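You operate a simulated robot arm through the tools that you are given. There is no shell and no other tool.

You are at the controls of a simulated two-armed robot. One attempt, no reset.

Task
Let the green band bottle pass the arm; stop the white band one.
Fine: jog slowly, lower the stop arm between them; the white one ends at the arm; drive off after.

Only the result counts: the job must be done as asked and must still hold three seconds after the hand-in. Knocking over, shifting, dropping, spilling or breaking anything else fails it.

Robot
Two 7-joint arms with two-finger parallel grippers on one trunk that stands fixed in place. Base frame: the origin is at the foot of the trunk, x ahead of it, y to its left, z up. Readings come in mm, rad, newtons and seconds.
The left shoulder is at [50, 168, 1207], the right one opposite. With the tool pointing down near the work surface each hand reaches from about 220 to 660 mm from the base axis, measured 20 degrees to its own side. Payload 1.57 kg a hand.
The tool frame of a hand sits at the grasp point between the pads (the TCP): z along the fingers, y along the line on which they close. The tips reach 30 mm beyond it. Largest opening 80 mm; finger width 17, thickness 12; the body of the gripper, 40 by 82 mm, starts 80 mm behind the TCP.
Orientation is that of the tool frame in the base frame, as a unit quaternion [x, y, z, w]. With the fingers straight down and closing along the base's y, the tool's x points along the base's -x, its y along +y and its z along -z.

Tools
- The arms move only by the tool apply_moves. It takes "left_moves", "right_moves" or both (then of equal length, played together; a hand with none holds still); each is a list of rows, each an object (a shift or turn left out is 0, a gripper value left out holds the last) with "gripper": the finger opening in mm, from 0 to 80; "offset": the shift along the base's x, y, z in units of 500 mm (1.0 is 500 mm), a list of three; "dr": the turn, a rotation vector about the base's x, y, z in units of 90 degrees (1.0 is 90 degrees), a list of three. In form: [{"gripper": gripper, "offset": [dx, dy, dz], "dr": [ax, ay, az]}, ...]. A call has 1 to 20 rows; each row is the pose to reach, as a shift and turn from the pose commanded when the call began. A call with a number of a shift or a turn outside -1 to 1 is refused whole. Each row takes 0.2 s and may step no farther than 50 mm and 0.15 rad from the row before; otherwise, or with a gripper value out of range, the whole call is refused. A pose out of reach is approached as far as the arm can. The call stops where the force on the tool passes 50 N (or 10 N more than at its start, if that is more) or the arm is blocked; 0.2 s more then pass. Each finger travels about 45 mm/s and halts on what it meets, pressing with about 43 N; the grip force reading is that of the motor and also rises with nothing between the fingers. The clock runs only during rows and for 0.2 s after the last one: add rows that repeat a pose to give the fingers time. The reply holds the time, the measured pose of the TCP, the force on the tool along the base axes, the opening and the grip force, in the units named above and with some noise, with the torque about the TCP (base axes, N m) and any sound that the robot's microphone picked up.
- Cameras (640 x 400 px; columns grow to the right, rows downward): "scene" is now at [123.1, 40.9, 1424.5]; the picture's right is [0.44, -0.90, 0.00], its down [-0.46, -0.23, -0.86] and it looks along [0.77, 0.38, -0.51] (base axes); focal length 330 px, centre (320, 200). "left" rides on the left gripper at [72, 7, -122] in its tool frame; the picture's right is [-0.09, 1.00, 0.00], its down [-0.84, -0.08, -0.54] and it looks along [-0.54, -0.05, 0.84] (tool axes); focal length 238 px, centre (320, 200). "right" rides on the right gripper at [72, -7, -122] in its tool frame; the picture's right is [0.09, 1.00, 0.00], its down [-0.84, 0.08, -0.54] and it looks along [-0.54, 0.05, 0.84] (tool axes); focal length 238 px, centre (320, 200). There is no depth. A picture from a camera that has moved, and an enlarged one, comes with that camera's place and axes in the base frame and with its lens.
- camera(camera): a new picture of that camera. No time passes.
- move_column(by): slides the trunk up (or, below 0, down) by that many mm; the arms and the scene camera ride with it, the base frame stays. It gives what a move gives, with no picture.
- head_to(pan, tilt): turns the head with the scene camera to pan (to the left, within 1.396 rad either way) and tilt (down, from -0.506 to 1.204), counted from straight ahead of the robot. It gives what a move gives.
- close_up(camera, box): a new picture of the part [left, top, right, bottom] of that camera's present view, enlarged. No time passes.
- sign_off(): hands the job in; it is judged then, once.

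Nothing tells you positions but the pictures and the camera data. Unless the task says otherwise, let go and move clear before handing in.

The tools are called after "Emit:" as name(argument=value, ...) on one line, values as JSON. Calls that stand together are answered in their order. apply_moves: Moves the arms, as the interface text tells. Its arguments: {"type":"object","properties":{"left_moves":{"type":"array"},"right_moves":{"type":"array"}},"required":[]} The other tools are called the same way: move_column (by) moves the trunk up or down; head_to (pan, tilt) turns the head that bears the scene camera; camera (camera) takes a picture; close_up (camera, box) takes an enlarged picture of a part of a camera's view; sign_off () hands the job in.

At the start:

```text
time_s: 0.0
left_eef_pos: [321.5, 432.2, 1204.0]
left_tool_rot: [0.001, 1.0, -0.001, 0.0]
left_force: [-0.7, -0.4, -0.1]
left_ft_torque: [0.0, 0.01, 0.0]
left_opening: 79.8
left_gripper_force: 0.1
right_eef_pos: [283.3, 6.4, 1269.3]
right_tool_rot: [0.001, 1.0, 0.001, 0.0]
right_force: [-0.8, -0.1, -0.2]
right_ft_torque: [-0.03, -0.02, 0.02]
right_opening: 80.0
right_gripper_force: 0.1
trunk travel left (down, up): [-375.0, 68.0]
head pan, tilt (commanded): [0.461, 0.538]
```

scene: 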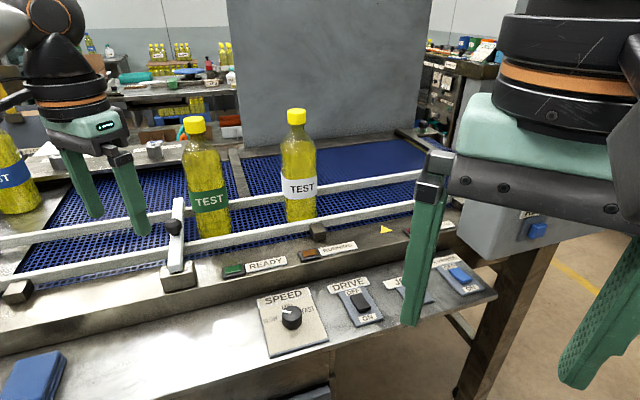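
right: 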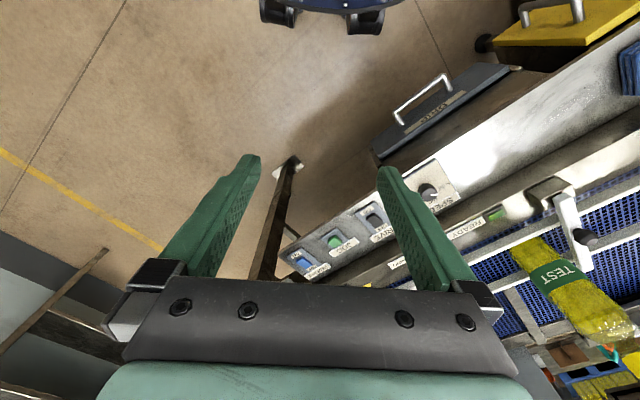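
left: 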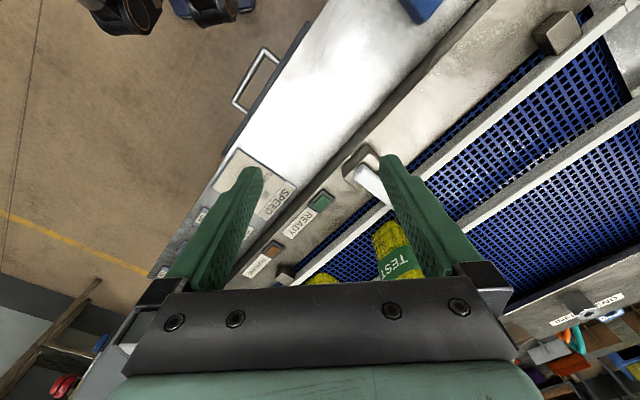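

I see a conveyor with a green-band and a white-band bottle, a stop arm near the left, and a control panel (SPEED knob, DRIVE switch, JOG button and others). I'll look more closely before moving anything.

Emit:
close_up(camera="scene", box=[220, 220, 500, 395])

Emit:
close_up(camera="scene", box=[0, 100, 280, 275])

Emit:
close_up(camera="scene", box=[220, 90, 460, 240])

Emit:
close_up(camera="right", box=[260, 160, 500, 310])

Emit:
close_up(camera="left", box=[180, 100, 480, 290])

```text
2.29 times, centred on (360, 308) of scene
camera zoom: at [123.1, 40.9, 1424.5], right [0.44, -0.9, 0.0], down [-0.46, -0.23, -0.86], along [0.77, 0.38, -0.51], focal length 753 px, centre (229, -46)
```

zoom: 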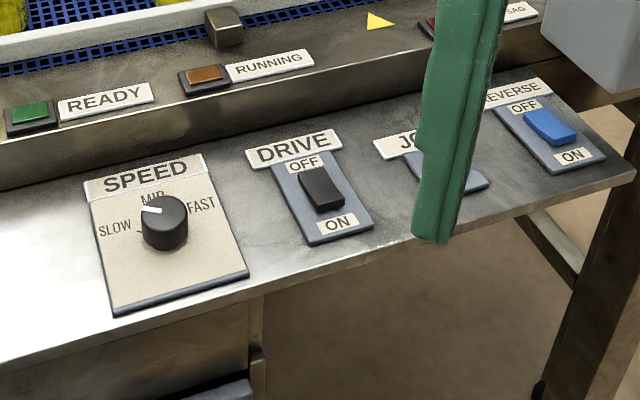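

```text
2.29 times, centred on (140, 188) of scene
camera zoom: at [123.1, 40.9, 1424.5], right [0.44, -0.9, 0.0], down [-0.46, -0.23, -0.86], along [0.77, 0.38, -0.51], focal length 753 px, centre (731, 229)
```

zoom: 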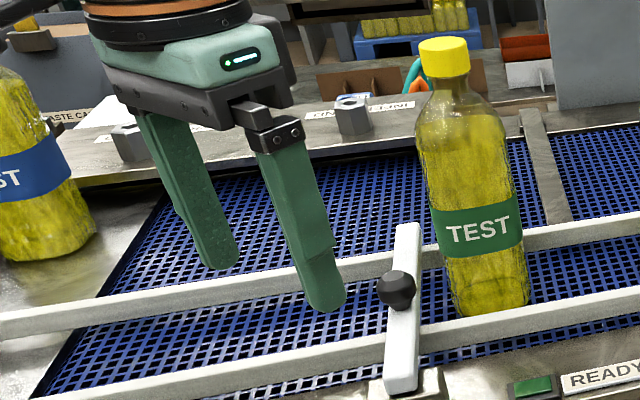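

```text
2.67 times, centred on (340, 165) of scene
camera zoom: at [123.1, 40.9, 1424.5], right [0.44, -0.9, 0.0], down [-0.46, -0.23, -0.86], along [0.77, 0.38, -0.51], focal length 879 px, centre (267, 293)
```

zoom: 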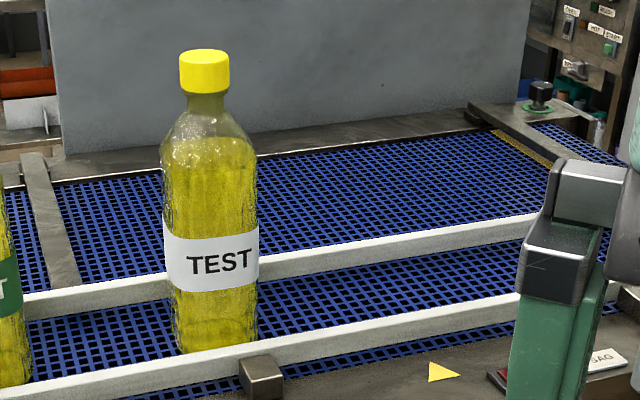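

```text
2.67 times, centred on (380, 235) of right
camera zoom: at [212.2, -1.2, 1389.8], right [-0.09, 1.0, 0.0], down [0.84, 0.08, 0.54], along [0.54, 0.05, -0.84], focal length 636 px, centre (160, 107)
```

zoom: 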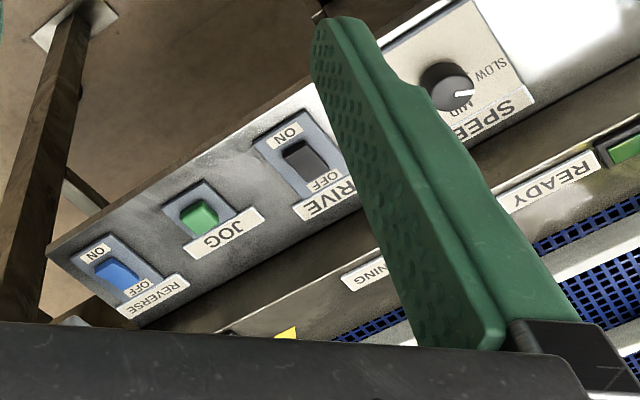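

```text
2.11 times, centred on (330, 195) of left
camera zoom: at [248.9, 436.8, 1325.9], right [0.09, 1.0, 0.0], down [0.84, -0.08, 0.54], along [0.54, -0.05, -0.84], focal length 502 px, centre (299, 210)
```

zoom: 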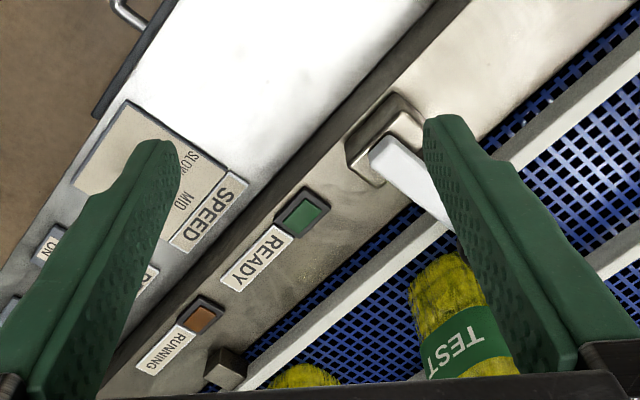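

The right hand hides the JOG and REVERSE controls from the scene camera. I'll slide it to the right through free space to get a clear view.

Emit:
apply_moves(right_moves=[{"offset": [0, -0.09, 0]}, {"offset": [0, -0.18, 0]}, {"offset": [0, -0.27, 0]}, {"offset": [0, -0.36, 0]}, {"offset": [0, -0.42, 0]}])

Emit:
camera(camera="scene")

Emit:
close_up(camera="scene", box=[330, 220, 510, 332])

Emit:
close_up(camera="scene", box=[240, 260, 400, 360])

Emit:
close_up(camera="scene", box=[120, 180, 280, 300])

```text
time_s: 1.2
left_eef_pos: [321.4, 430.4, 1205.3]
left_tool_rot: [0.0, 1.0, -0.001, 0.0]
left_force: [-0.1, -1.0, 0.2]
left_ft_torque: [0.03, 0.01, 0.0]
left_opening: 80.0
left_gripper_force: 0.0
right_eef_pos: [284.7, -204.8, 1268.1]
right_tool_rot: [-0.001, 1.0, 0.001, 0.0]
right_force: [-0.3, -0.4, 0.3]
right_ft_torque: [0.0, -0.01, -0.01]
right_opening: 80.2
right_gripper_force: 0.0
trunk travel left (down, up): [-375.0, 68.0]
head pan, tilt (commanded): [0.461, 0.538]
```

```text
taken
camera scene: at [123.0, 40.3, 1424.5], right [0.44, -0.9, 0.0], down [-0.46, -0.23, -0.86], along [0.77, 0.38, -0.51], focal length 330 px, centre (320, 200)
```

scene: 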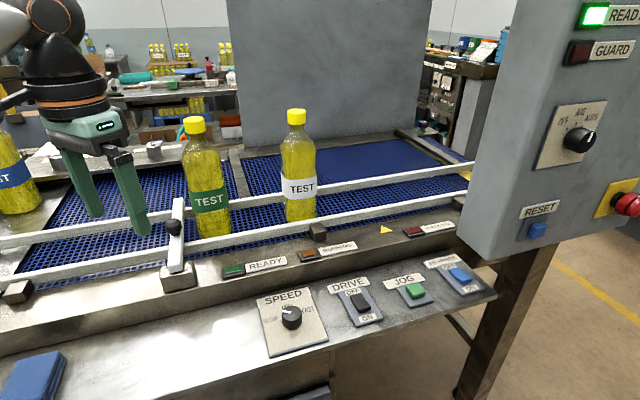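

```text
3.56 times, centred on (420, 276) of scene
camera zoom: at [123.0, 40.3, 1424.5], right [0.44, -0.9, 0.0], down [-0.46, -0.23, -0.86], along [0.77, 0.38, -0.51], focal length 1172 px, centre (-36, -70)
```

zoom: 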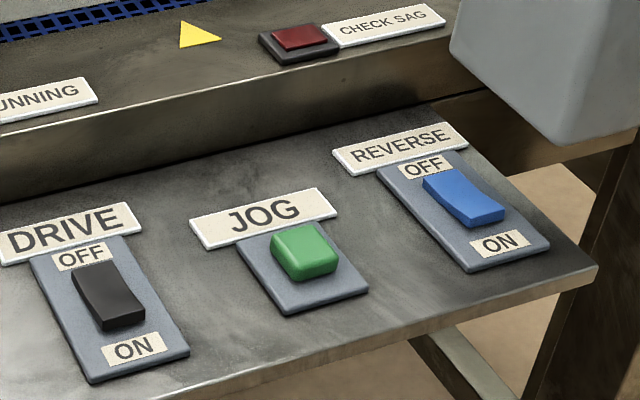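

```text
4.00 times, centred on (320, 310) of scene
camera zoom: at [123.0, 40.3, 1424.5], right [0.44, -0.9, 0.0], down [-0.46, -0.23, -0.86], along [0.77, 0.38, -0.51], focal length 1318 px, centre (320, -240)
```

zoom: 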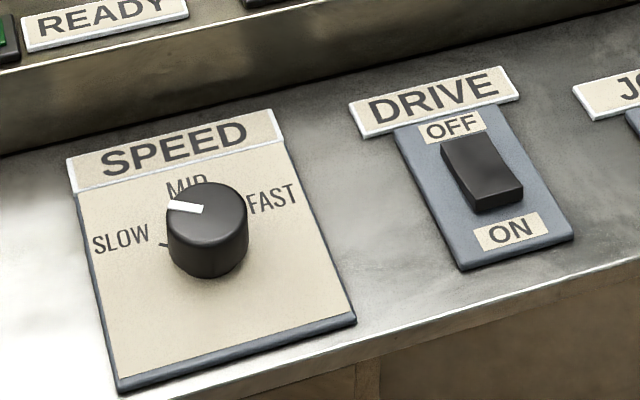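

```text
3.33 times, centred on (200, 240) of scene
camera zoom: at [123.0, 40.3, 1424.5], right [0.44, -0.9, 0.0], down [-0.46, -0.23, -0.86], along [0.77, 0.38, -0.51], focal length 1098 px, centre (720, 67)
```

zoom: 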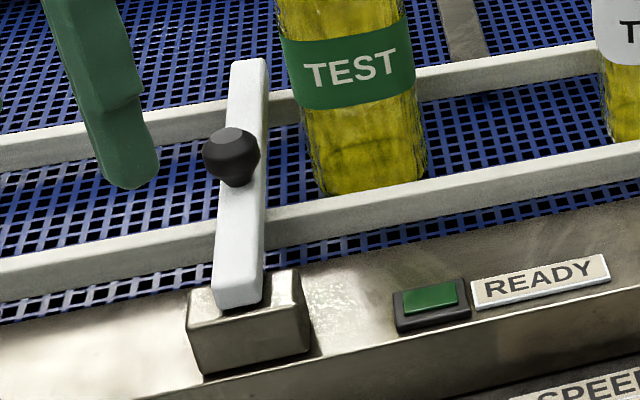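

The panel has SPEED (between SLOW and MID, near MID), DRIVE, JOG and REVERSE, and there's a second box with its own READY light and mode knob. I'll look around with the head and shift the left hand to see the stop arm from another angle.

Emit:
apply_moves(left_moves=[{"offset": [0, -0.09, 0]}, {"offset": [0, -0.18, 0]}, {"offset": [0, -0.27, 0]}, {"offset": [0, -0.36, 0]}])

Emit:
camera(camera="left")

Emit:
close_up(camera="scene", box=[460, 0, 640, 240])

Emit:
close_up(camera="scene", box=[0, 100, 240, 320])

Emit:
close_up(camera="left", box=[380, 40, 640, 240])

```text
time_s: 2.2
left_eef_pos: [321.1, 249.8, 1205.7]
left_tool_rot: [0.0, 1.0, 0.0, -0.001]
left_force: [0.5, -0.3, -0.2]
left_ft_torque: [0.01, 0.0, 0.0]
left_opening: 80.0
left_gripper_force: 0.0
right_eef_pos: [284.7, -204.6, 1268.9]
right_tool_rot: [-0.001, 1.0, 0.002, 0.0]
right_force: [1.2, 0.1, -0.6]
right_ft_torque: [0.0, 0.02, -0.02]
right_opening: 80.4
right_gripper_force: 0.1
trunk travel left (down, up): [-375.0, 68.0]
head pan, tilt (commanded): [0.461, 0.538]
```

```text
taken
camera left: at [248.5, 255.1, 1326.7], right [0.09, 1.0, 0.0], down [0.84, -0.08, 0.54], along [0.54, -0.05, -0.84], focal length 238 px, centre (320, 200)
```

left: 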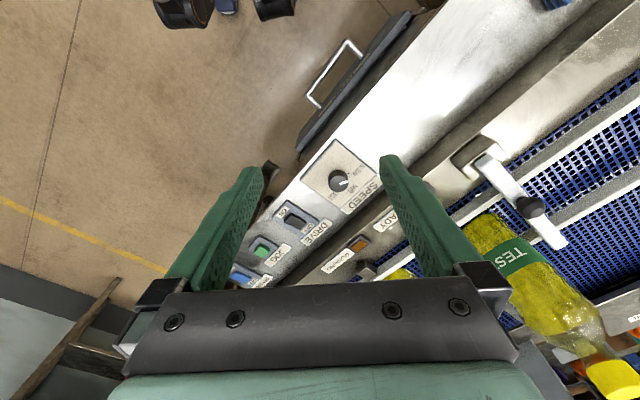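

```text
1.67 times, centred on (550, 120) of scene
camera zoom: at [123.3, 40.1, 1424.5], right [0.44, -0.9, 0.0], down [-0.46, -0.23, -0.86], along [0.77, 0.38, -0.51], focal length 549 px, centre (-63, 333)
```

zoom: 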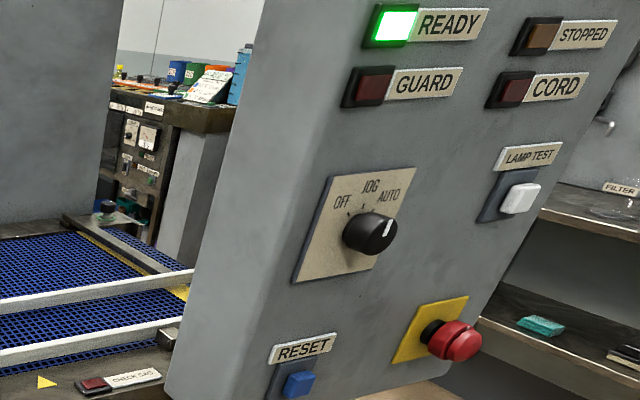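

```text
1.82 times, centred on (120, 210) of scene
camera zoom: at [123.3, 40.1, 1424.5], right [0.44, -0.9, 0.0], down [-0.46, -0.23, -0.86], along [0.77, 0.38, -0.51], focal length 599 px, centre (684, 182)
```

zoom: 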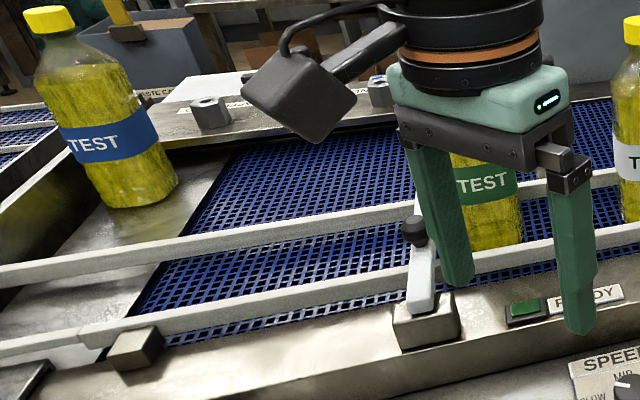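

```text
2.00 times, centred on (510, 140) of left
camera zoom: at [248.5, 255.1, 1326.7], right [0.09, 1.0, 0.0], down [0.84, -0.08, 0.54], along [0.54, -0.05, -0.84], focal length 477 px, centre (-60, 320)
```

zoom: 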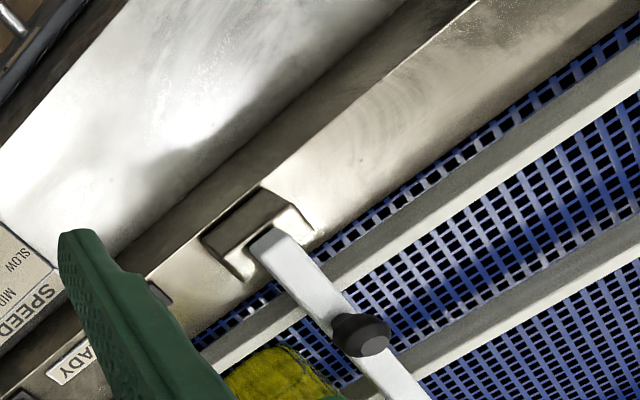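

The left view shows the stop arm bar reaching out over the lane from its block, and the gray box's knob reads OFF/JOG/AUTO with the pointer at AUTO. I'll zoom in to read the SPEED pointer, the stop arm and that box.

Emit:
close_up(camera="left", box=[280, 120, 400, 220])

Emit:
close_up(camera="left", box=[220, 190, 340, 290])

Emit:
close_up(camera="left", box=[440, 120, 640, 290])

Emit:
close_up(camera="scene", box=[520, 80, 640, 180])

Emit:
camera(camera="right")

Emit:
head_to(pan=0.0, tilt=0.45)

Emit:
camera(camera="scene")

```text
4.00 times, centred on (340, 170) of left
camera zoom: at [248.5, 255.1, 1326.7], right [0.09, 1.0, 0.0], down [0.84, -0.08, 0.54], along [0.54, -0.05, -0.84], focal length 953 px, centre (240, 320)
```

zoom: 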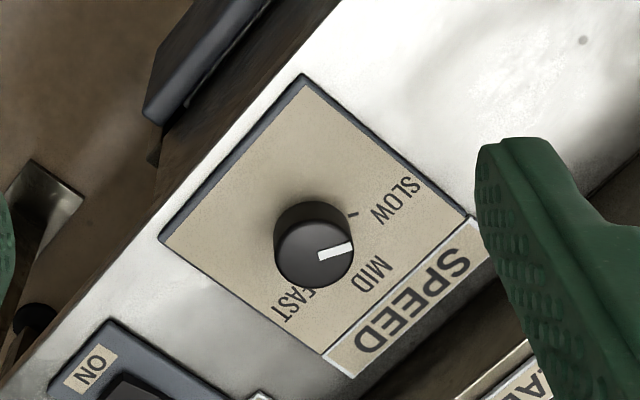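

```text
4.00 times, centred on (280, 240) of left
camera zoom: at [248.5, 255.1, 1326.7], right [0.09, 1.0, 0.0], down [0.84, -0.08, 0.54], along [0.54, -0.05, -0.84], focal length 953 px, centre (480, 40)
```

zoom: 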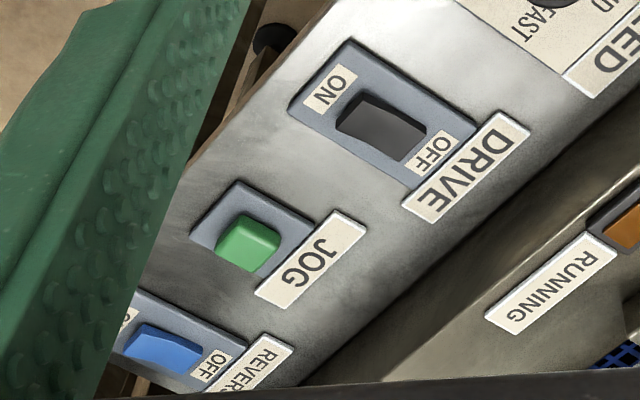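

```text
2.35 times, centred on (540, 205) of left
camera zoom: at [248.5, 255.1, 1326.7], right [0.09, 1.0, 0.0], down [0.84, -0.08, 0.54], along [0.54, -0.05, -0.84], focal length 561 px, centre (-198, 188)
```

zoom: 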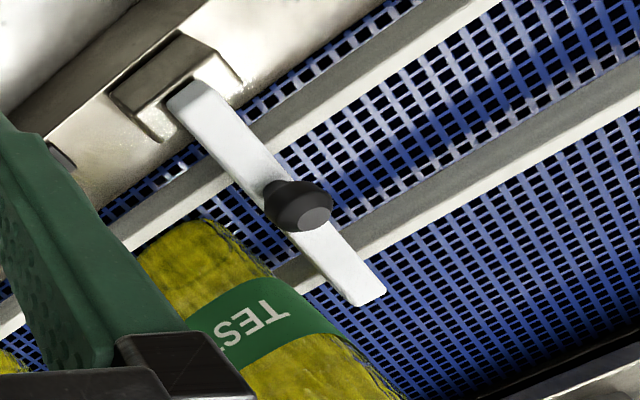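

```text
4.00 times, centred on (580, 130) of scene
camera zoom: at [123.3, 40.1, 1424.5], right [0.44, -0.9, 0.0], down [-0.46, -0.23, -0.86], along [0.77, 0.38, -0.51], focal length 1318 px, centre (-720, 480)
```

zoom: 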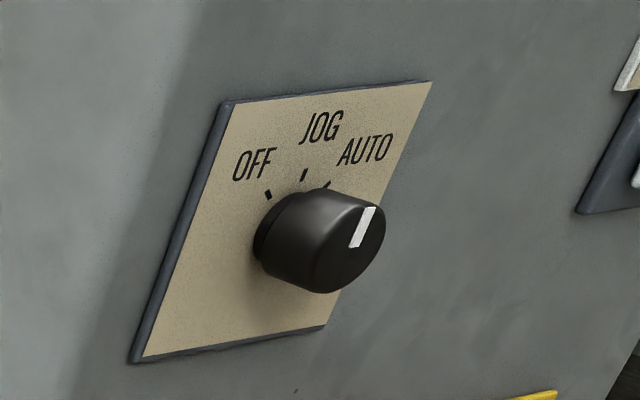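

```text
taken
camera right: at [212.9, -211.6, 1389.9], right [-0.09, 1.0, 0.0], down [0.84, 0.08, 0.54], along [0.54, 0.05, -0.84], focal length 238 px, centre (320, 200)
```

right: 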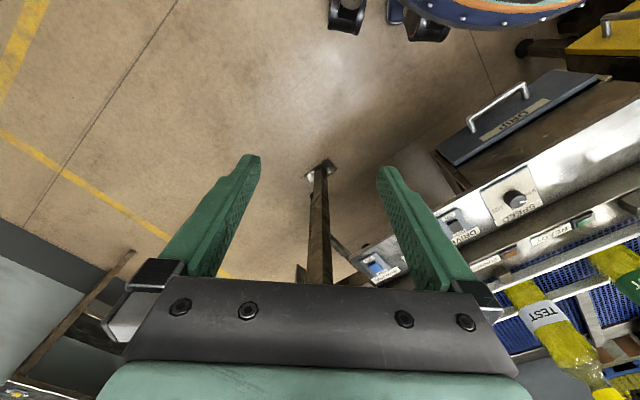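

```text
time_s: 3.1
left_eef_pos: [321.5, 252.1, 1205.8]
left_tool_rot: [0.0, 1.0, 0.001, 0.0]
left_force: [-1.5, -0.1, 0.0]
left_ft_torque: [0.0, 0.01, 0.0]
left_opening: 80.0
left_gripper_force: 0.0
right_eef_pos: [284.1, -203.3, 1267.7]
right_tool_rot: [0.0, 1.0, 0.0, 0.0]
right_force: [0.5, 0.7, -0.3]
right_ft_torque: [-0.03, -0.02, 0.02]
right_opening: 80.0
right_gripper_force: 0.1
trunk travel left (down, up): [-375.0, 68.0]
head pan, tilt (commanded): [0.0, 0.45]
```

```text
taken
camera scene: at [134.3, 0.9, 1432.4], right [0.0, -1.0, 0.0], down [-0.44, 0.0, -0.9], along [0.9, 0.0, -0.44], focal length 330 px, centre (320, 200)
```

scene: 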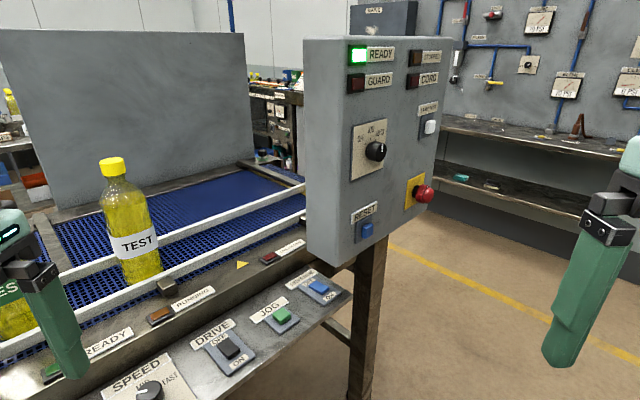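

The lane runs at about 45° to the base, SPEED already reads SLOW, and both DRIVE and REVERSE look OFF. The stop arm seems to lie across the lane already, so I'll yaw the left hand 45° and view it straight on to check.

Emit:
apply_moves(left_moves=[{"offset": [0.008, 0.054, 0.009], "dr": [0, 0, 0.0833]}, {"offset": [0.016, 0.109, 0.018], "dr": [0, 0, 0.1667]}, {"offset": [0.024, 0.163, 0.026], "dr": [0, 0, 0.25]}, {"offset": [0.032, 0.217, 0.035], "dr": [0, 0, 0.3333]}, {"offset": [0.04, 0.272, 0.044], "dr": [0, 0, 0.4167]}, {"offset": [0.047, 0.326, 0.052], "dr": [0, 0, 0.5]}])

Emit:
camera(camera="left")

Emit:
head_to(pan=0.9, tilt=0.5)

Emit:
camera(camera="scene")

```text
time_s: 4.5
left_eef_pos: [345.0, 415.4, 1230.3]
left_tool_rot: [-0.384, 0.923, 0.0, 0.0]
left_force: [0.2, -0.2, -0.5]
left_ft_torque: [-0.01, 0.01, 0.01]
left_opening: 79.8
left_gripper_force: 0.1
right_eef_pos: [284.5, -202.8, 1269.2]
right_tool_rot: [0.0, 1.0, 0.0, 0.0]
right_force: [0.0, 0.4, 0.2]
right_ft_torque: [-0.01, 0.0, 0.04]
right_opening: 79.9
right_gripper_force: 0.0
trunk travel left (down, up): [-375.0, 68.0]
head pan, tilt (commanded): [0.0, 0.45]
```

```text
taken
camera left: at [288.7, 367.0, 1351.8], right [-0.64, 0.77, 0.0], down [0.64, 0.54, 0.54], along [0.42, 0.35, -0.84], focal length 238 px, centre (320, 200)
```

left: 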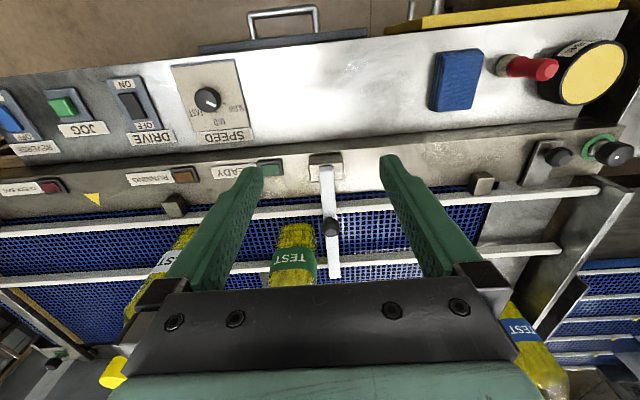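

```text
time_s: 5.7
left_eef_pos: [345.1, 413.2, 1230.6]
left_tool_rot: [-0.382, 0.924, -0.001, 0.0]
left_force: [0.1, 0.1, 0.0]
left_ft_torque: [-0.07, -0.01, 0.02]
left_opening: 79.9
left_gripper_force: 0.2
right_eef_pos: [284.1, -202.2, 1268.4]
right_tool_rot: [0.0, 1.0, 0.001, 0.0]
right_force: [0.0, -0.3, 1.3]
right_ft_torque: [0.0, -0.02, -0.01]
right_opening: 79.9
right_gripper_force: 0.0
trunk travel left (down, up): [-375.0, 68.0]
head pan, tilt (commanded): [0.901, 0.499]
```

```text
taken
camera scene: at [99.0, 72.1, 1428.0], right [0.78, -0.62, 0.0], down [-0.3, -0.37, -0.88], along [0.55, 0.69, -0.48], focal length 330 px, centre (320, 200)
```

scene: 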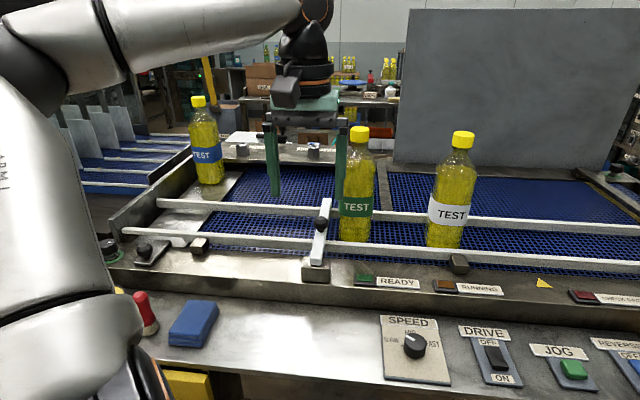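

Both views show the arm as a bar from its block across both rails, with a black knob mid-length and the green bottle just upstream. I'll zoom in on it.

Emit:
close_up(camera="left", box=[250, 140, 410, 290])

Emit:
close_up(camera="scene", box=[260, 120, 420, 290])

Emit:
close_up(camera="scene", box=[80, 180, 280, 360])

Emit:
close_up(camera="scene", box=[340, 250, 640, 400])

Emit:
close_up(camera="left", box=[0, 60, 280, 240])

```text
2.67 times, centred on (330, 215) of left
camera zoom: at [288.5, 366.3, 1351.8], right [-0.64, 0.77, 0.0], down [0.65, 0.54, 0.54], along [0.42, 0.35, -0.84], focal length 636 px, centre (293, 160)
```

zoom: 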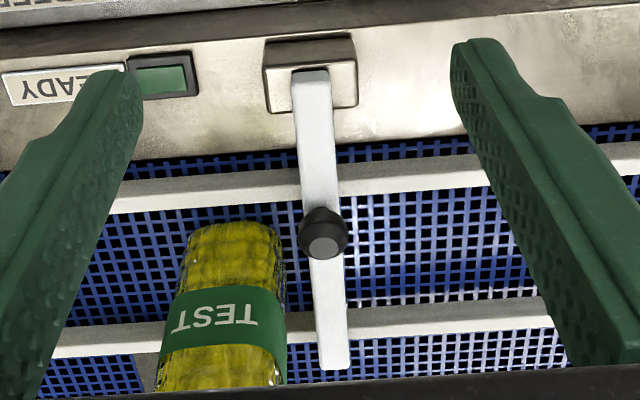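

```text
2.35 times, centred on (340, 205) of scene
camera zoom: at [99.0, 72.1, 1428.0], right [0.78, -0.62, 0.0], down [-0.3, -0.37, -0.88], along [0.55, 0.69, -0.48], focal length 775 px, centre (273, 188)
```

zoom: 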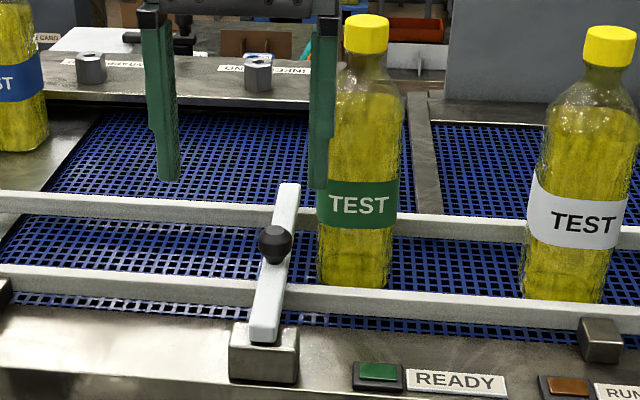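

```text
2.22 times, centred on (180, 270) of scene
camera zoom: at [99.0, 72.1, 1428.0], right [0.78, -0.62, 0.0], down [-0.3, -0.37, -0.88], along [0.55, 0.69, -0.48], focal length 732 px, centre (631, 44)
```

zoom: 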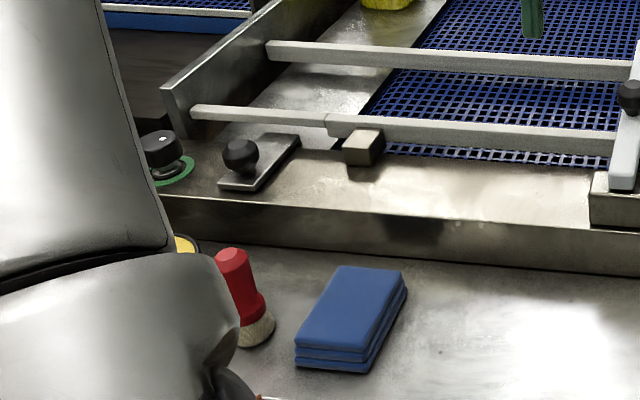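

```text
2.13 times, centred on (490, 325) of scene
camera zoom: at [99.0, 72.1, 1428.0], right [0.78, -0.62, 0.0], down [-0.3, -0.37, -0.88], along [0.55, 0.69, -0.48], focal length 703 px, centre (-43, -67)
```

zoom: 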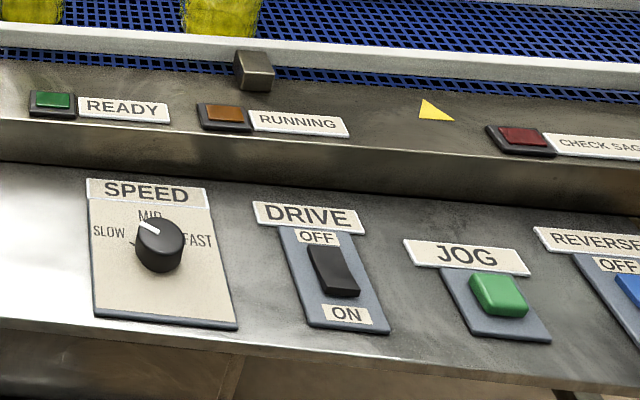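

```text
2.22 times, centred on (140, 150) of left
camera zoom: at [288.5, 366.3, 1351.8], right [-0.64, 0.77, 0.0], down [0.65, 0.54, 0.54], along [0.42, 0.35, -0.84], focal length 530 px, centre (720, 311)
```

zoom: 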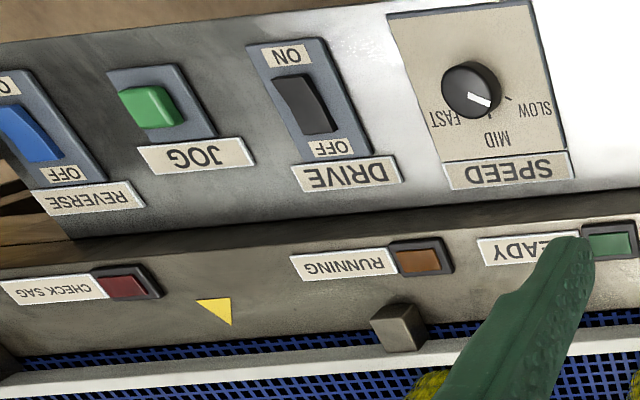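

Triangulating, the arm is horizontal, so it's already down: its top is at z≈1015 and the far end is near (585, 655). The ball knob is near (475, 543, 1041), the green bottle stands just upstream, and the white one is about 217 mm behind it. The arm has to be lifted first, so I'll bring the left hand above the knob.

Emit:
apply_moves(left_moves=[{"gripper": 60, "offset": [0.052, 0.051, -0.02]}, {"gripper": 60, "offset": [0.104, 0.103, -0.04]}, {"gripper": 60, "offset": [0.156, 0.154, -0.06]}, {"gripper": 60, "offset": [0.208, 0.206, -0.09]}, {"gripper": 60, "offset": [0.26, 0.257, -0.13]}])

Emit:
camera(camera="left")

Emit:
camera(camera="scene")

```text
time_s: 6.9
left_eef_pos: [477.2, 542.8, 1166.9]
left_tool_rot: [-0.382, 0.924, -0.001, -0.001]
left_force: [0.1, 0.9, -0.1]
left_ft_torque: [-0.04, -0.01, -0.02]
left_opening: 59.9
left_gripper_force: 0.1
right_eef_pos: [284.6, -201.6, 1267.6]
right_tool_rot: [-0.001, 1.0, -0.001, -0.001]
right_force: [0.4, -0.1, 0.2]
right_ft_torque: [-0.01, -0.01, -0.02]
right_opening: 80.2
right_gripper_force: 0.1
trunk travel left (down, up): [-375.0, 68.0]
head pan, tilt (commanded): [0.901, 0.499]
```

```text
taken
camera left: at [420.2, 495.8, 1286.1], right [-0.64, 0.77, 0.0], down [0.65, 0.54, 0.54], along [0.42, 0.35, -0.84], focal length 238 px, centre (320, 200)
```

left: 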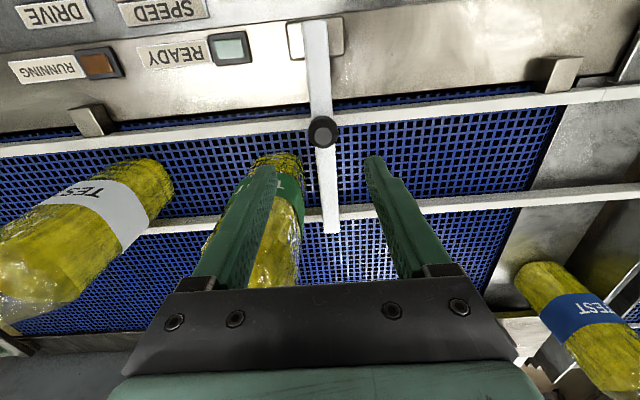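

```text
taken
camera scene: at [99.9, 72.5, 1427.8], right [0.78, -0.62, 0.0], down [-0.3, -0.38, -0.88], along [0.54, 0.69, -0.48], focal length 330 px, centre (320, 200)
```

scene: 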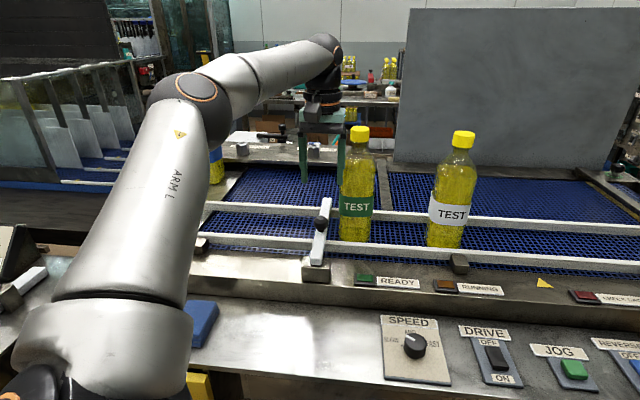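

The ball knob sits under the TCP to within about 3 mm, judging by the left camera. I'll descend with the fingers straddling it, keeping the tips above the arm and rail.

Emit:
apply_moves(left_moves=[{"gripper": 60, "offset": [-0.003, 0.003, -0.06]}, {"gripper": 60, "offset": [-0.003, 0.003, -0.12]}, {"gripper": 60, "offset": [-0.003, 0.003, -0.18]}, {"gripper": 60, "offset": [-0.003, 0.003, -0.23]}])

Emit:
camera(camera="left")

Emit:
close_up(camera="scene", box=[240, 100, 420, 290])

```text
time_s: 7.9
left_eef_pos: [472.8, 544.9, 1049.8]
left_tool_rot: [-0.383, 0.924, 0.0, 0.001]
left_force: [0.0, 0.7, 0.2]
left_ft_torque: [-0.01, 0.01, 0.02]
left_opening: 60.1
left_gripper_force: 0.0
right_eef_pos: [284.4, -203.6, 1268.3]
right_tool_rot: [-0.001, 1.0, 0.0, 0.0]
right_force: [0.2, 0.2, -0.4]
right_ft_torque: [-0.01, 0.01, -0.02]
right_opening: 80.1
right_gripper_force: 0.1
trunk travel left (down, up): [-375.0, 68.0]
head pan, tilt (commanded): [0.901, 0.499]
```

```text
taken
camera left: at [417.1, 497.6, 1170.8], right [-0.64, 0.77, 0.0], down [0.65, 0.54, 0.54], along [0.42, 0.35, -0.84], focal length 238 px, centre (320, 200)
```

left: 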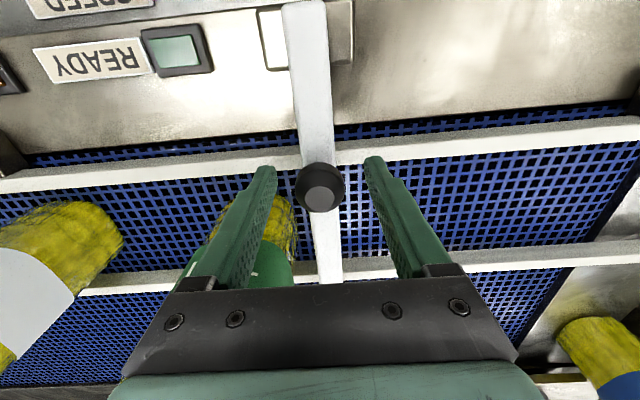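

```text
2.11 times, centred on (330, 195) of scene
camera zoom: at [99.0, 72.2, 1428.0], right [0.78, -0.62, 0.0], down [-0.3, -0.38, -0.88], along [0.55, 0.69, -0.48], focal length 694 px, centre (299, 210)
```

zoom: 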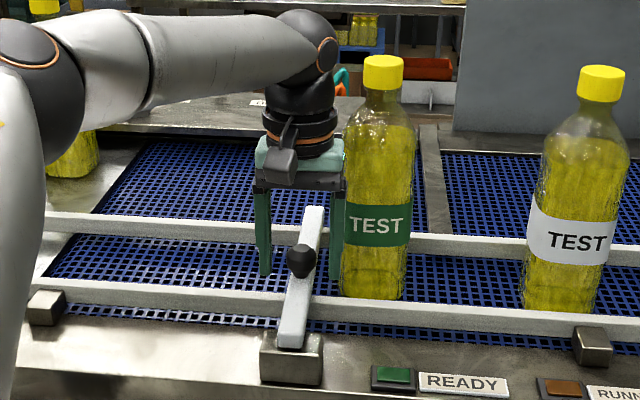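

The ball is centred between the pads, so I'll close on it.

Emit:
apply_moves(left_moves=[{"gripper": 20, "offset": [0, 0, 0]}, {"gripper": 20, "offset": [0, 0, 0]}, {"gripper": 20, "offset": [0, 0, 0]}, {"gripper": 20, "offset": [0, 0, 0]}])

Emit:
camera(camera="left")

```text
time_s: 8.9
left_eef_pos: [473.0, 543.9, 1049.0]
left_tool_rot: [-0.383, 0.924, 0.0, 0.001]
left_force: [1.9, -2.9, -3.4]
left_ft_torque: [0.03, -0.21, -0.02]
left_opening: 31.5
left_gripper_force: 35.0
right_eef_pos: [284.5, -202.9, 1268.3]
right_tool_rot: [0.0, 1.0, 0.001, 0.0]
right_force: [0.7, 0.2, -0.2]
right_ft_torque: [-0.02, -0.01, -0.01]
right_opening: 80.0
right_gripper_force: 0.1
trunk travel left (down, up): [-375.0, 68.0]
head pan, tilt (commanded): [0.901, 0.499]
```

```text
taken
camera left: at [417.5, 497.1, 1170.9], right [-0.64, 0.77, 0.0], down [0.65, 0.54, 0.54], along [0.42, 0.35, -0.84], focal length 238 px, centre (320, 200)
```

left: 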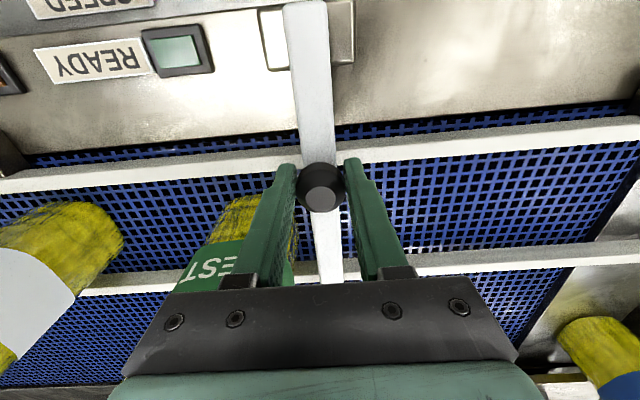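

The knob is gripped (31.5 mm opening, 35 N). I'll start lifting along a small arc about the hinge at the block and watch the forces.

Emit:
apply_moves(left_moves=[{"offset": [-0.0025, -0.0025, 0.0065], "dr": [0.009, -0.009, 0]}, {"offset": [-0.0053, -0.0053, 0.013], "dr": [0.018, -0.018, 0]}, {"offset": [-0.0083, -0.0083, 0.0195], "dr": [0.027, -0.027, 0]}, {"offset": [-0.0115, -0.0115, 0.0258], "dr": [0.036, -0.036, 0]}])

Emit:
camera(camera="left")

Emit:
close_up(camera="scene", box=[240, 100, 420, 290])

```text
time_s: 9.9
left_eef_pos: [469.4, 538.5, 1061.6]
left_tool_rot: [-0.382, 0.923, 0.016, 0.037]
left_force: [7.0, -0.2, -14.9]
left_ft_torque: [0.67, -0.81, -0.09]
left_opening: 31.3
left_gripper_force: 40.6
right_eef_pos: [286.3, -201.8, 1267.9]
right_tool_rot: [0.001, 1.0, 0.0, -0.001]
right_force: [1.0, -0.5, 0.1]
right_ft_torque: [0.01, -0.01, 0.02]
right_opening: 80.2
right_gripper_force: 0.1
trunk travel left (down, up): [-375.0, 68.0]
head pan, tilt (commanded): [0.901, 0.499]
```

```text
taken
camera left: at [406.4, 485.7, 1176.7], right [-0.64, 0.77, 0.01], down [0.61, 0.5, 0.61], along [0.46, 0.39, -0.79], focal length 238 px, centre (320, 200)
```

left: 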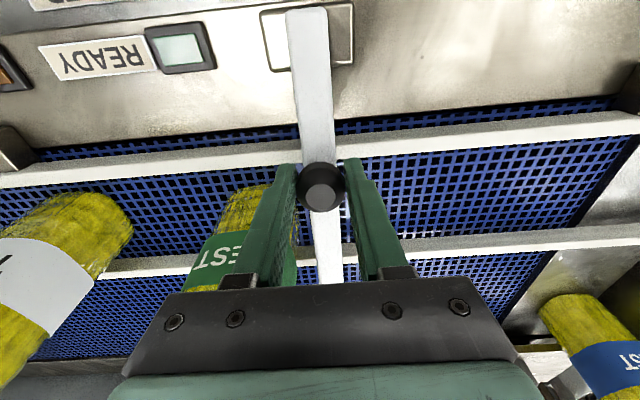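

```text
2.11 times, centred on (330, 195) of scene
camera zoom: at [101.1, 73.4, 1427.7], right [0.78, -0.62, 0.0], down [-0.3, -0.38, -0.88], along [0.54, 0.69, -0.48], focal length 694 px, centre (299, 210)
```

zoom: 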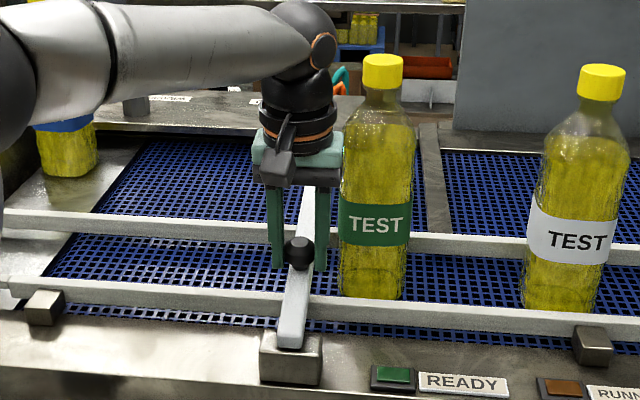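

The arm is pivoting up smoothly with low force. I'll continue along the arc.

Emit:
apply_moves(left_moves=[{"offset": [-0.0069, -0.0069, 0.0118], "dr": [0.0196, -0.0196, 0]}, {"offset": [-0.0146, -0.0146, 0.0228], "dr": [0.0392, -0.0392, 0]}, {"offset": [-0.0228, -0.0228, 0.0326], "dr": [0.0588, -0.0588, 0]}, {"offset": [-0.0317, -0.0317, 0.0414], "dr": [0.0784, -0.0784, 0]}])

Emit:
camera(camera="left")

Emit:
close_up(camera="scene", box=[240, 100, 420, 290])

```text
time_s: 10.9
left_eef_pos: [452.4, 523.8, 1085.6]
left_tool_rot: [-0.38, 0.916, 0.048, 0.117]
left_force: [2.6, 2.3, 4.1]
left_ft_torque: [-0.14, 0.11, -0.03]
left_opening: 31.6
left_gripper_force: 21.3
right_eef_pos: [284.6, -202.6, 1268.7]
right_tool_rot: [0.0, 1.0, 0.0, 0.0]
right_force: [-0.3, 0.1, 0.4]
right_ft_torque: [-0.02, -0.01, -0.01]
right_opening: 79.9
right_gripper_force: 0.0
trunk travel left (down, up): [-375.0, 68.0]
head pan, tilt (commanded): [0.901, 0.499]
```

```text
taken
camera left: at [375.7, 455.3, 1184.6], right [-0.64, 0.77, 0.02], down [0.53, 0.42, 0.74], along [0.55, 0.48, -0.68], focal length 238 px, centre (320, 200)
```

left: 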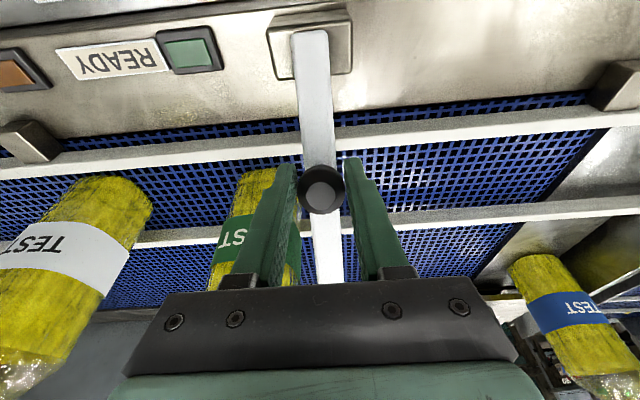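

```text
2.11 times, centred on (330, 195) of scene
camera zoom: at [99.1, 72.3, 1428.3], right [0.78, -0.62, 0.0], down [-0.3, -0.38, -0.88], along [0.55, 0.69, -0.48], focal length 694 px, centre (299, 210)
```

zoom: 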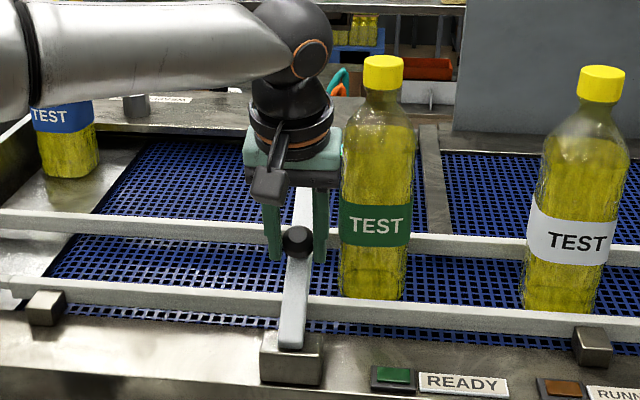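

Still tracking well, with only about 4 N. I'll carry on to roughly 60°.

Emit:
apply_moves(left_moves=[{"offset": [-0.0092, -0.0092, 0.0078], "dr": [0.0196, -0.0196, 0]}, {"offset": [-0.0191, -0.0191, 0.0144], "dr": [0.0392, -0.0392, 0]}, {"offset": [-0.0291, -0.0291, 0.0196], "dr": [0.0588, -0.0588, 0]}, {"offset": [-0.0396, -0.0396, 0.0238], "dr": [0.0784, -0.0784, 0]}, {"offset": [-0.0502, -0.0502, 0.0264], "dr": [0.098, -0.098, 0]}, {"offset": [-0.0609, -0.0609, 0.0278], "dr": [0.1176, -0.1176, 0]}])

Emit:
camera(camera="left")

Emit:
close_up(camera="scene", box=[220, 60, 420, 290])

```text
time_s: 12.3
left_eef_pos: [420.7, 492.5, 1097.5]
left_tool_rot: [-0.371, 0.893, 0.098, 0.234]
left_force: [6.7, 5.3, 0.2]
left_ft_torque: [0.29, -0.5, -0.15]
left_opening: 28.5
left_gripper_force: 38.4
right_eef_pos: [285.2, -203.0, 1267.1]
right_tool_rot: [0.001, 1.0, 0.0, 0.0]
right_force: [-0.8, -0.4, -0.4]
right_ft_torque: [0.03, 0.03, 0.02]
right_opening: 79.9
right_gripper_force: 0.1
trunk travel left (down, up): [-375.0, 68.0]
head pan, tilt (commanded): [0.901, 0.499]
```

```text
taken
camera left: at [329.8, 409.2, 1167.0], right [-0.65, 0.76, 0.05], down [0.38, 0.27, 0.88], along [0.66, 0.59, -0.47], focal length 238 px, centre (320, 200)
```

left: 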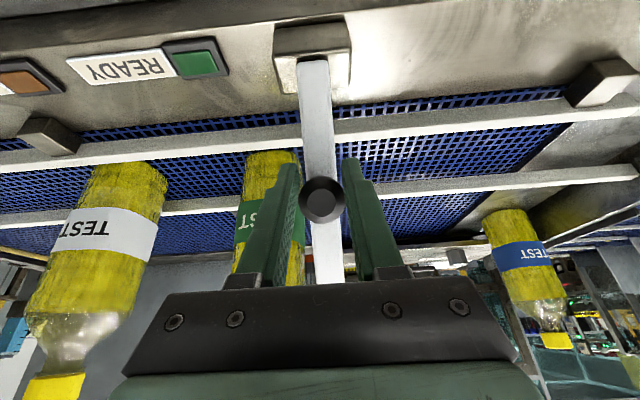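

```text
1.74 times, centred on (320, 175) of scene
camera zoom: at [99.8, 72.9, 1427.8], right [0.78, -0.62, 0.0], down [-0.3, -0.38, -0.88], along [0.55, 0.69, -0.48], focal length 573 px, centre (320, 244)
```

zoom: 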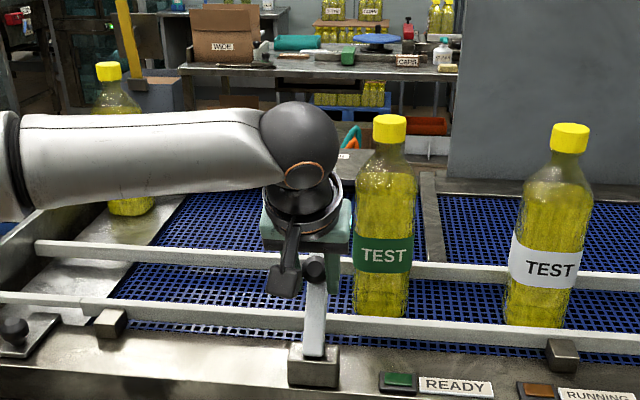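

The arm is now about 60° up and the knob is still held, though it has shifted a little in the pads. I'll continue toward vertical, tilting the tool with the arm.

Emit:
apply_moves(left_moves=[{"offset": [-0.0105, -0.0105, 0.001], "dr": [0.0393, -0.0393, 0]}, {"offset": [-0.021, -0.021, 0.001], "dr": [0.0786, -0.0786, 0]}, {"offset": [-0.0315, -0.0315, -0.001], "dr": [0.1179, -0.1179, 0]}])

Emit:
camera(camera="left")

Emit:
close_up(camera="scene", box=[220, 60, 420, 290])

```text
time_s: 13.1
left_eef_pos: [404.9, 476.0, 1094.7]
left_tool_rot: [-0.355, 0.856, 0.145, 0.348]
left_force: [4.0, -0.3, -8.1]
left_ft_torque: [-0.04, 0.05, -0.05]
left_opening: 28.4
left_gripper_force: 38.9
right_eef_pos: [286.2, -203.4, 1267.2]
right_tool_rot: [-0.001, 1.0, 0.0, -0.001]
right_force: [-0.3, 0.7, -0.3]
right_ft_torque: [-0.01, -0.02, 0.02]
right_opening: 80.0
right_gripper_force: 0.0
trunk travel left (down, up): [-375.0, 68.0]
head pan, tilt (commanded): [0.901, 0.499]
```

```text
taken
camera left: at [303.4, 382.7, 1131.5], right [-0.66, 0.75, 0.07], down [0.21, 0.1, 0.97], along [0.72, 0.65, -0.23], focal length 238 px, centre (320, 200)
```

left: 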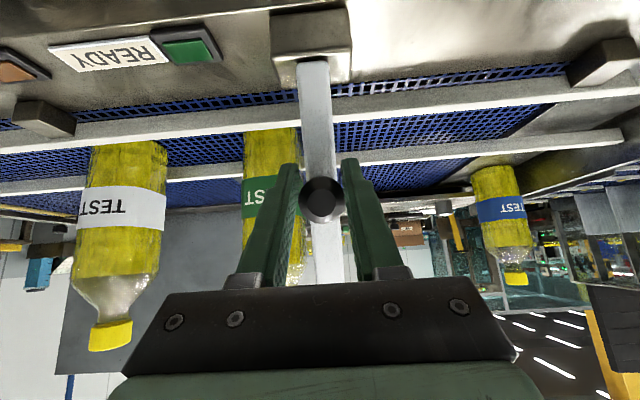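

```text
1.74 times, centred on (320, 175) of scene
camera zoom: at [100.0, 72.7, 1427.7], right [0.78, -0.62, 0.0], down [-0.3, -0.38, -0.88], along [0.54, 0.69, -0.48], focal length 573 px, centre (320, 244)
```

zoom: 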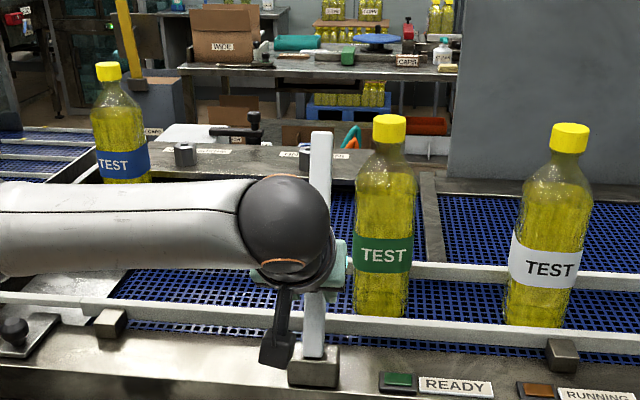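

The arm stands about 75° up, clear of the bottle lane, and I'm still holding it. Next I'll bring the right hand toward JOG (about (646, 81, 918)) with closed fingers and an outward tilt for reach. I'll stop well short so I can see the gray box first.

Emit:
apply_moves(right_moves=[{"gripper": 0, "offset": [0.04, 0.06, -0.02], "dr": [0.0216, -0.0512, 0]}, {"gripper": 0, "offset": [0.08, 0.12, -0.05], "dr": [0.0432, -0.1024, 0]}, {"gripper": 0, "offset": [0.12, 0.18, -0.08], "dr": [0.0648, -0.1537, 0]}, {"gripper": 0, "offset": [0.16, 0.24, -0.11], "dr": [0.0864, -0.2049, 0]}, {"gripper": 0, "offset": [0.2, 0.3, -0.14], "dr": [0.108, -0.2561, 0]}, {"gripper": 0, "offset": [0.24, 0.36, -0.17], "dr": [0.1296, -0.3074, 0]}, {"gripper": 0, "offset": [0.28, 0.42, -0.2], "dr": [0.151, -0.3586, 0]}])

Emit:
camera(camera="right")

Emit:
head_to(pan=0.3, tilt=0.6)

Emit:
camera(camera="scene")

```text
time_s: 14.7
left_eef_pos: [405.5, 476.4, 1095.4]
left_tool_rot: [-0.355, 0.856, 0.143, 0.347]
left_force: [-1.0, -4.4, -18.1]
left_ft_torque: [-0.47, 0.5, -0.15]
left_opening: 28.3
left_gripper_force: 38.0
right_eef_pos: [424.5, 7.9, 1167.8]
right_tool_rot: [0.0, 0.954, 0.118, 0.277]
right_force: [0.0, 1.3, -0.5]
right_ft_torque: [0.01, 0.03, 0.02]
right_opening: 0.0
right_gripper_force: 21.4
trunk travel left (down, up): [-375.0, 68.0]
head pan, tilt (commanded): [0.901, 0.499]
```

```text
taken
camera right: at [300.0, -23.0, 1228.5], right [-0.14, 0.97, 0.17], down [0.42, -0.1, 0.9], along [0.9, 0.2, -0.39], focal length 238 px, centre (320, 200)
```

right: 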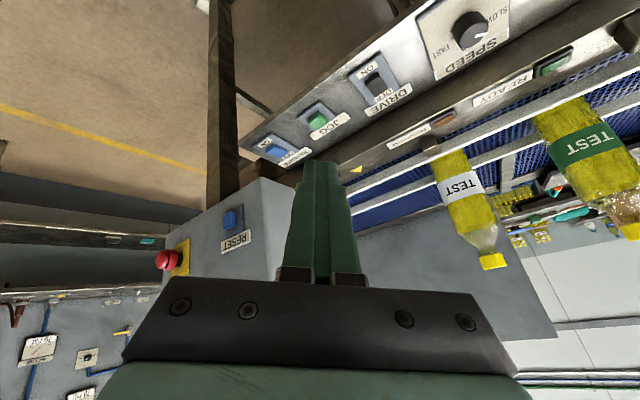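

```text
time_s: 15.7
left_eef_pos: [404.5, 476.0, 1094.8]
left_tool_rot: [-0.355, 0.856, 0.144, 0.347]
left_force: [-0.1, -4.6, -18.2]
left_ft_torque: [-0.48, 0.49, -0.05]
left_opening: 28.3
left_gripper_force: 38.3
right_eef_pos: [424.1, 5.4, 1168.1]
right_tool_rot: [-0.001, 0.954, 0.117, 0.276]
right_force: [0.2, -0.1, 0.1]
right_ft_torque: [-0.03, 0.01, 0.03]
right_opening: 0.0
right_gripper_force: 21.1
trunk travel left (down, up): [-375.0, 68.0]
head pan, tilt (commanded): [0.3, 0.6]
```

```text
taken
camera scene: at [128.2, 27.9, 1418.7], right [0.3, -0.96, 0.0], down [-0.54, -0.17, -0.82], along [0.79, 0.24, -0.57], focal length 330 px, centre (320, 200)
```

scene: 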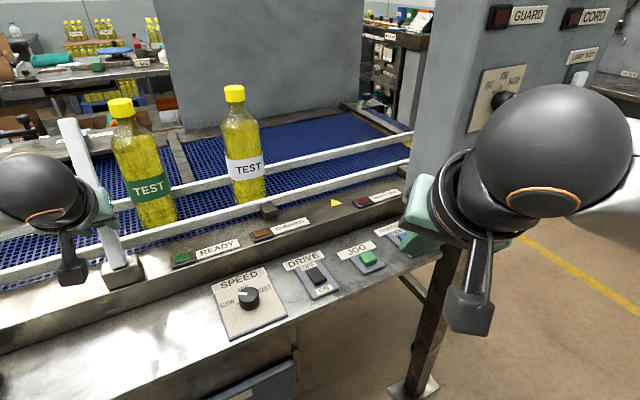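

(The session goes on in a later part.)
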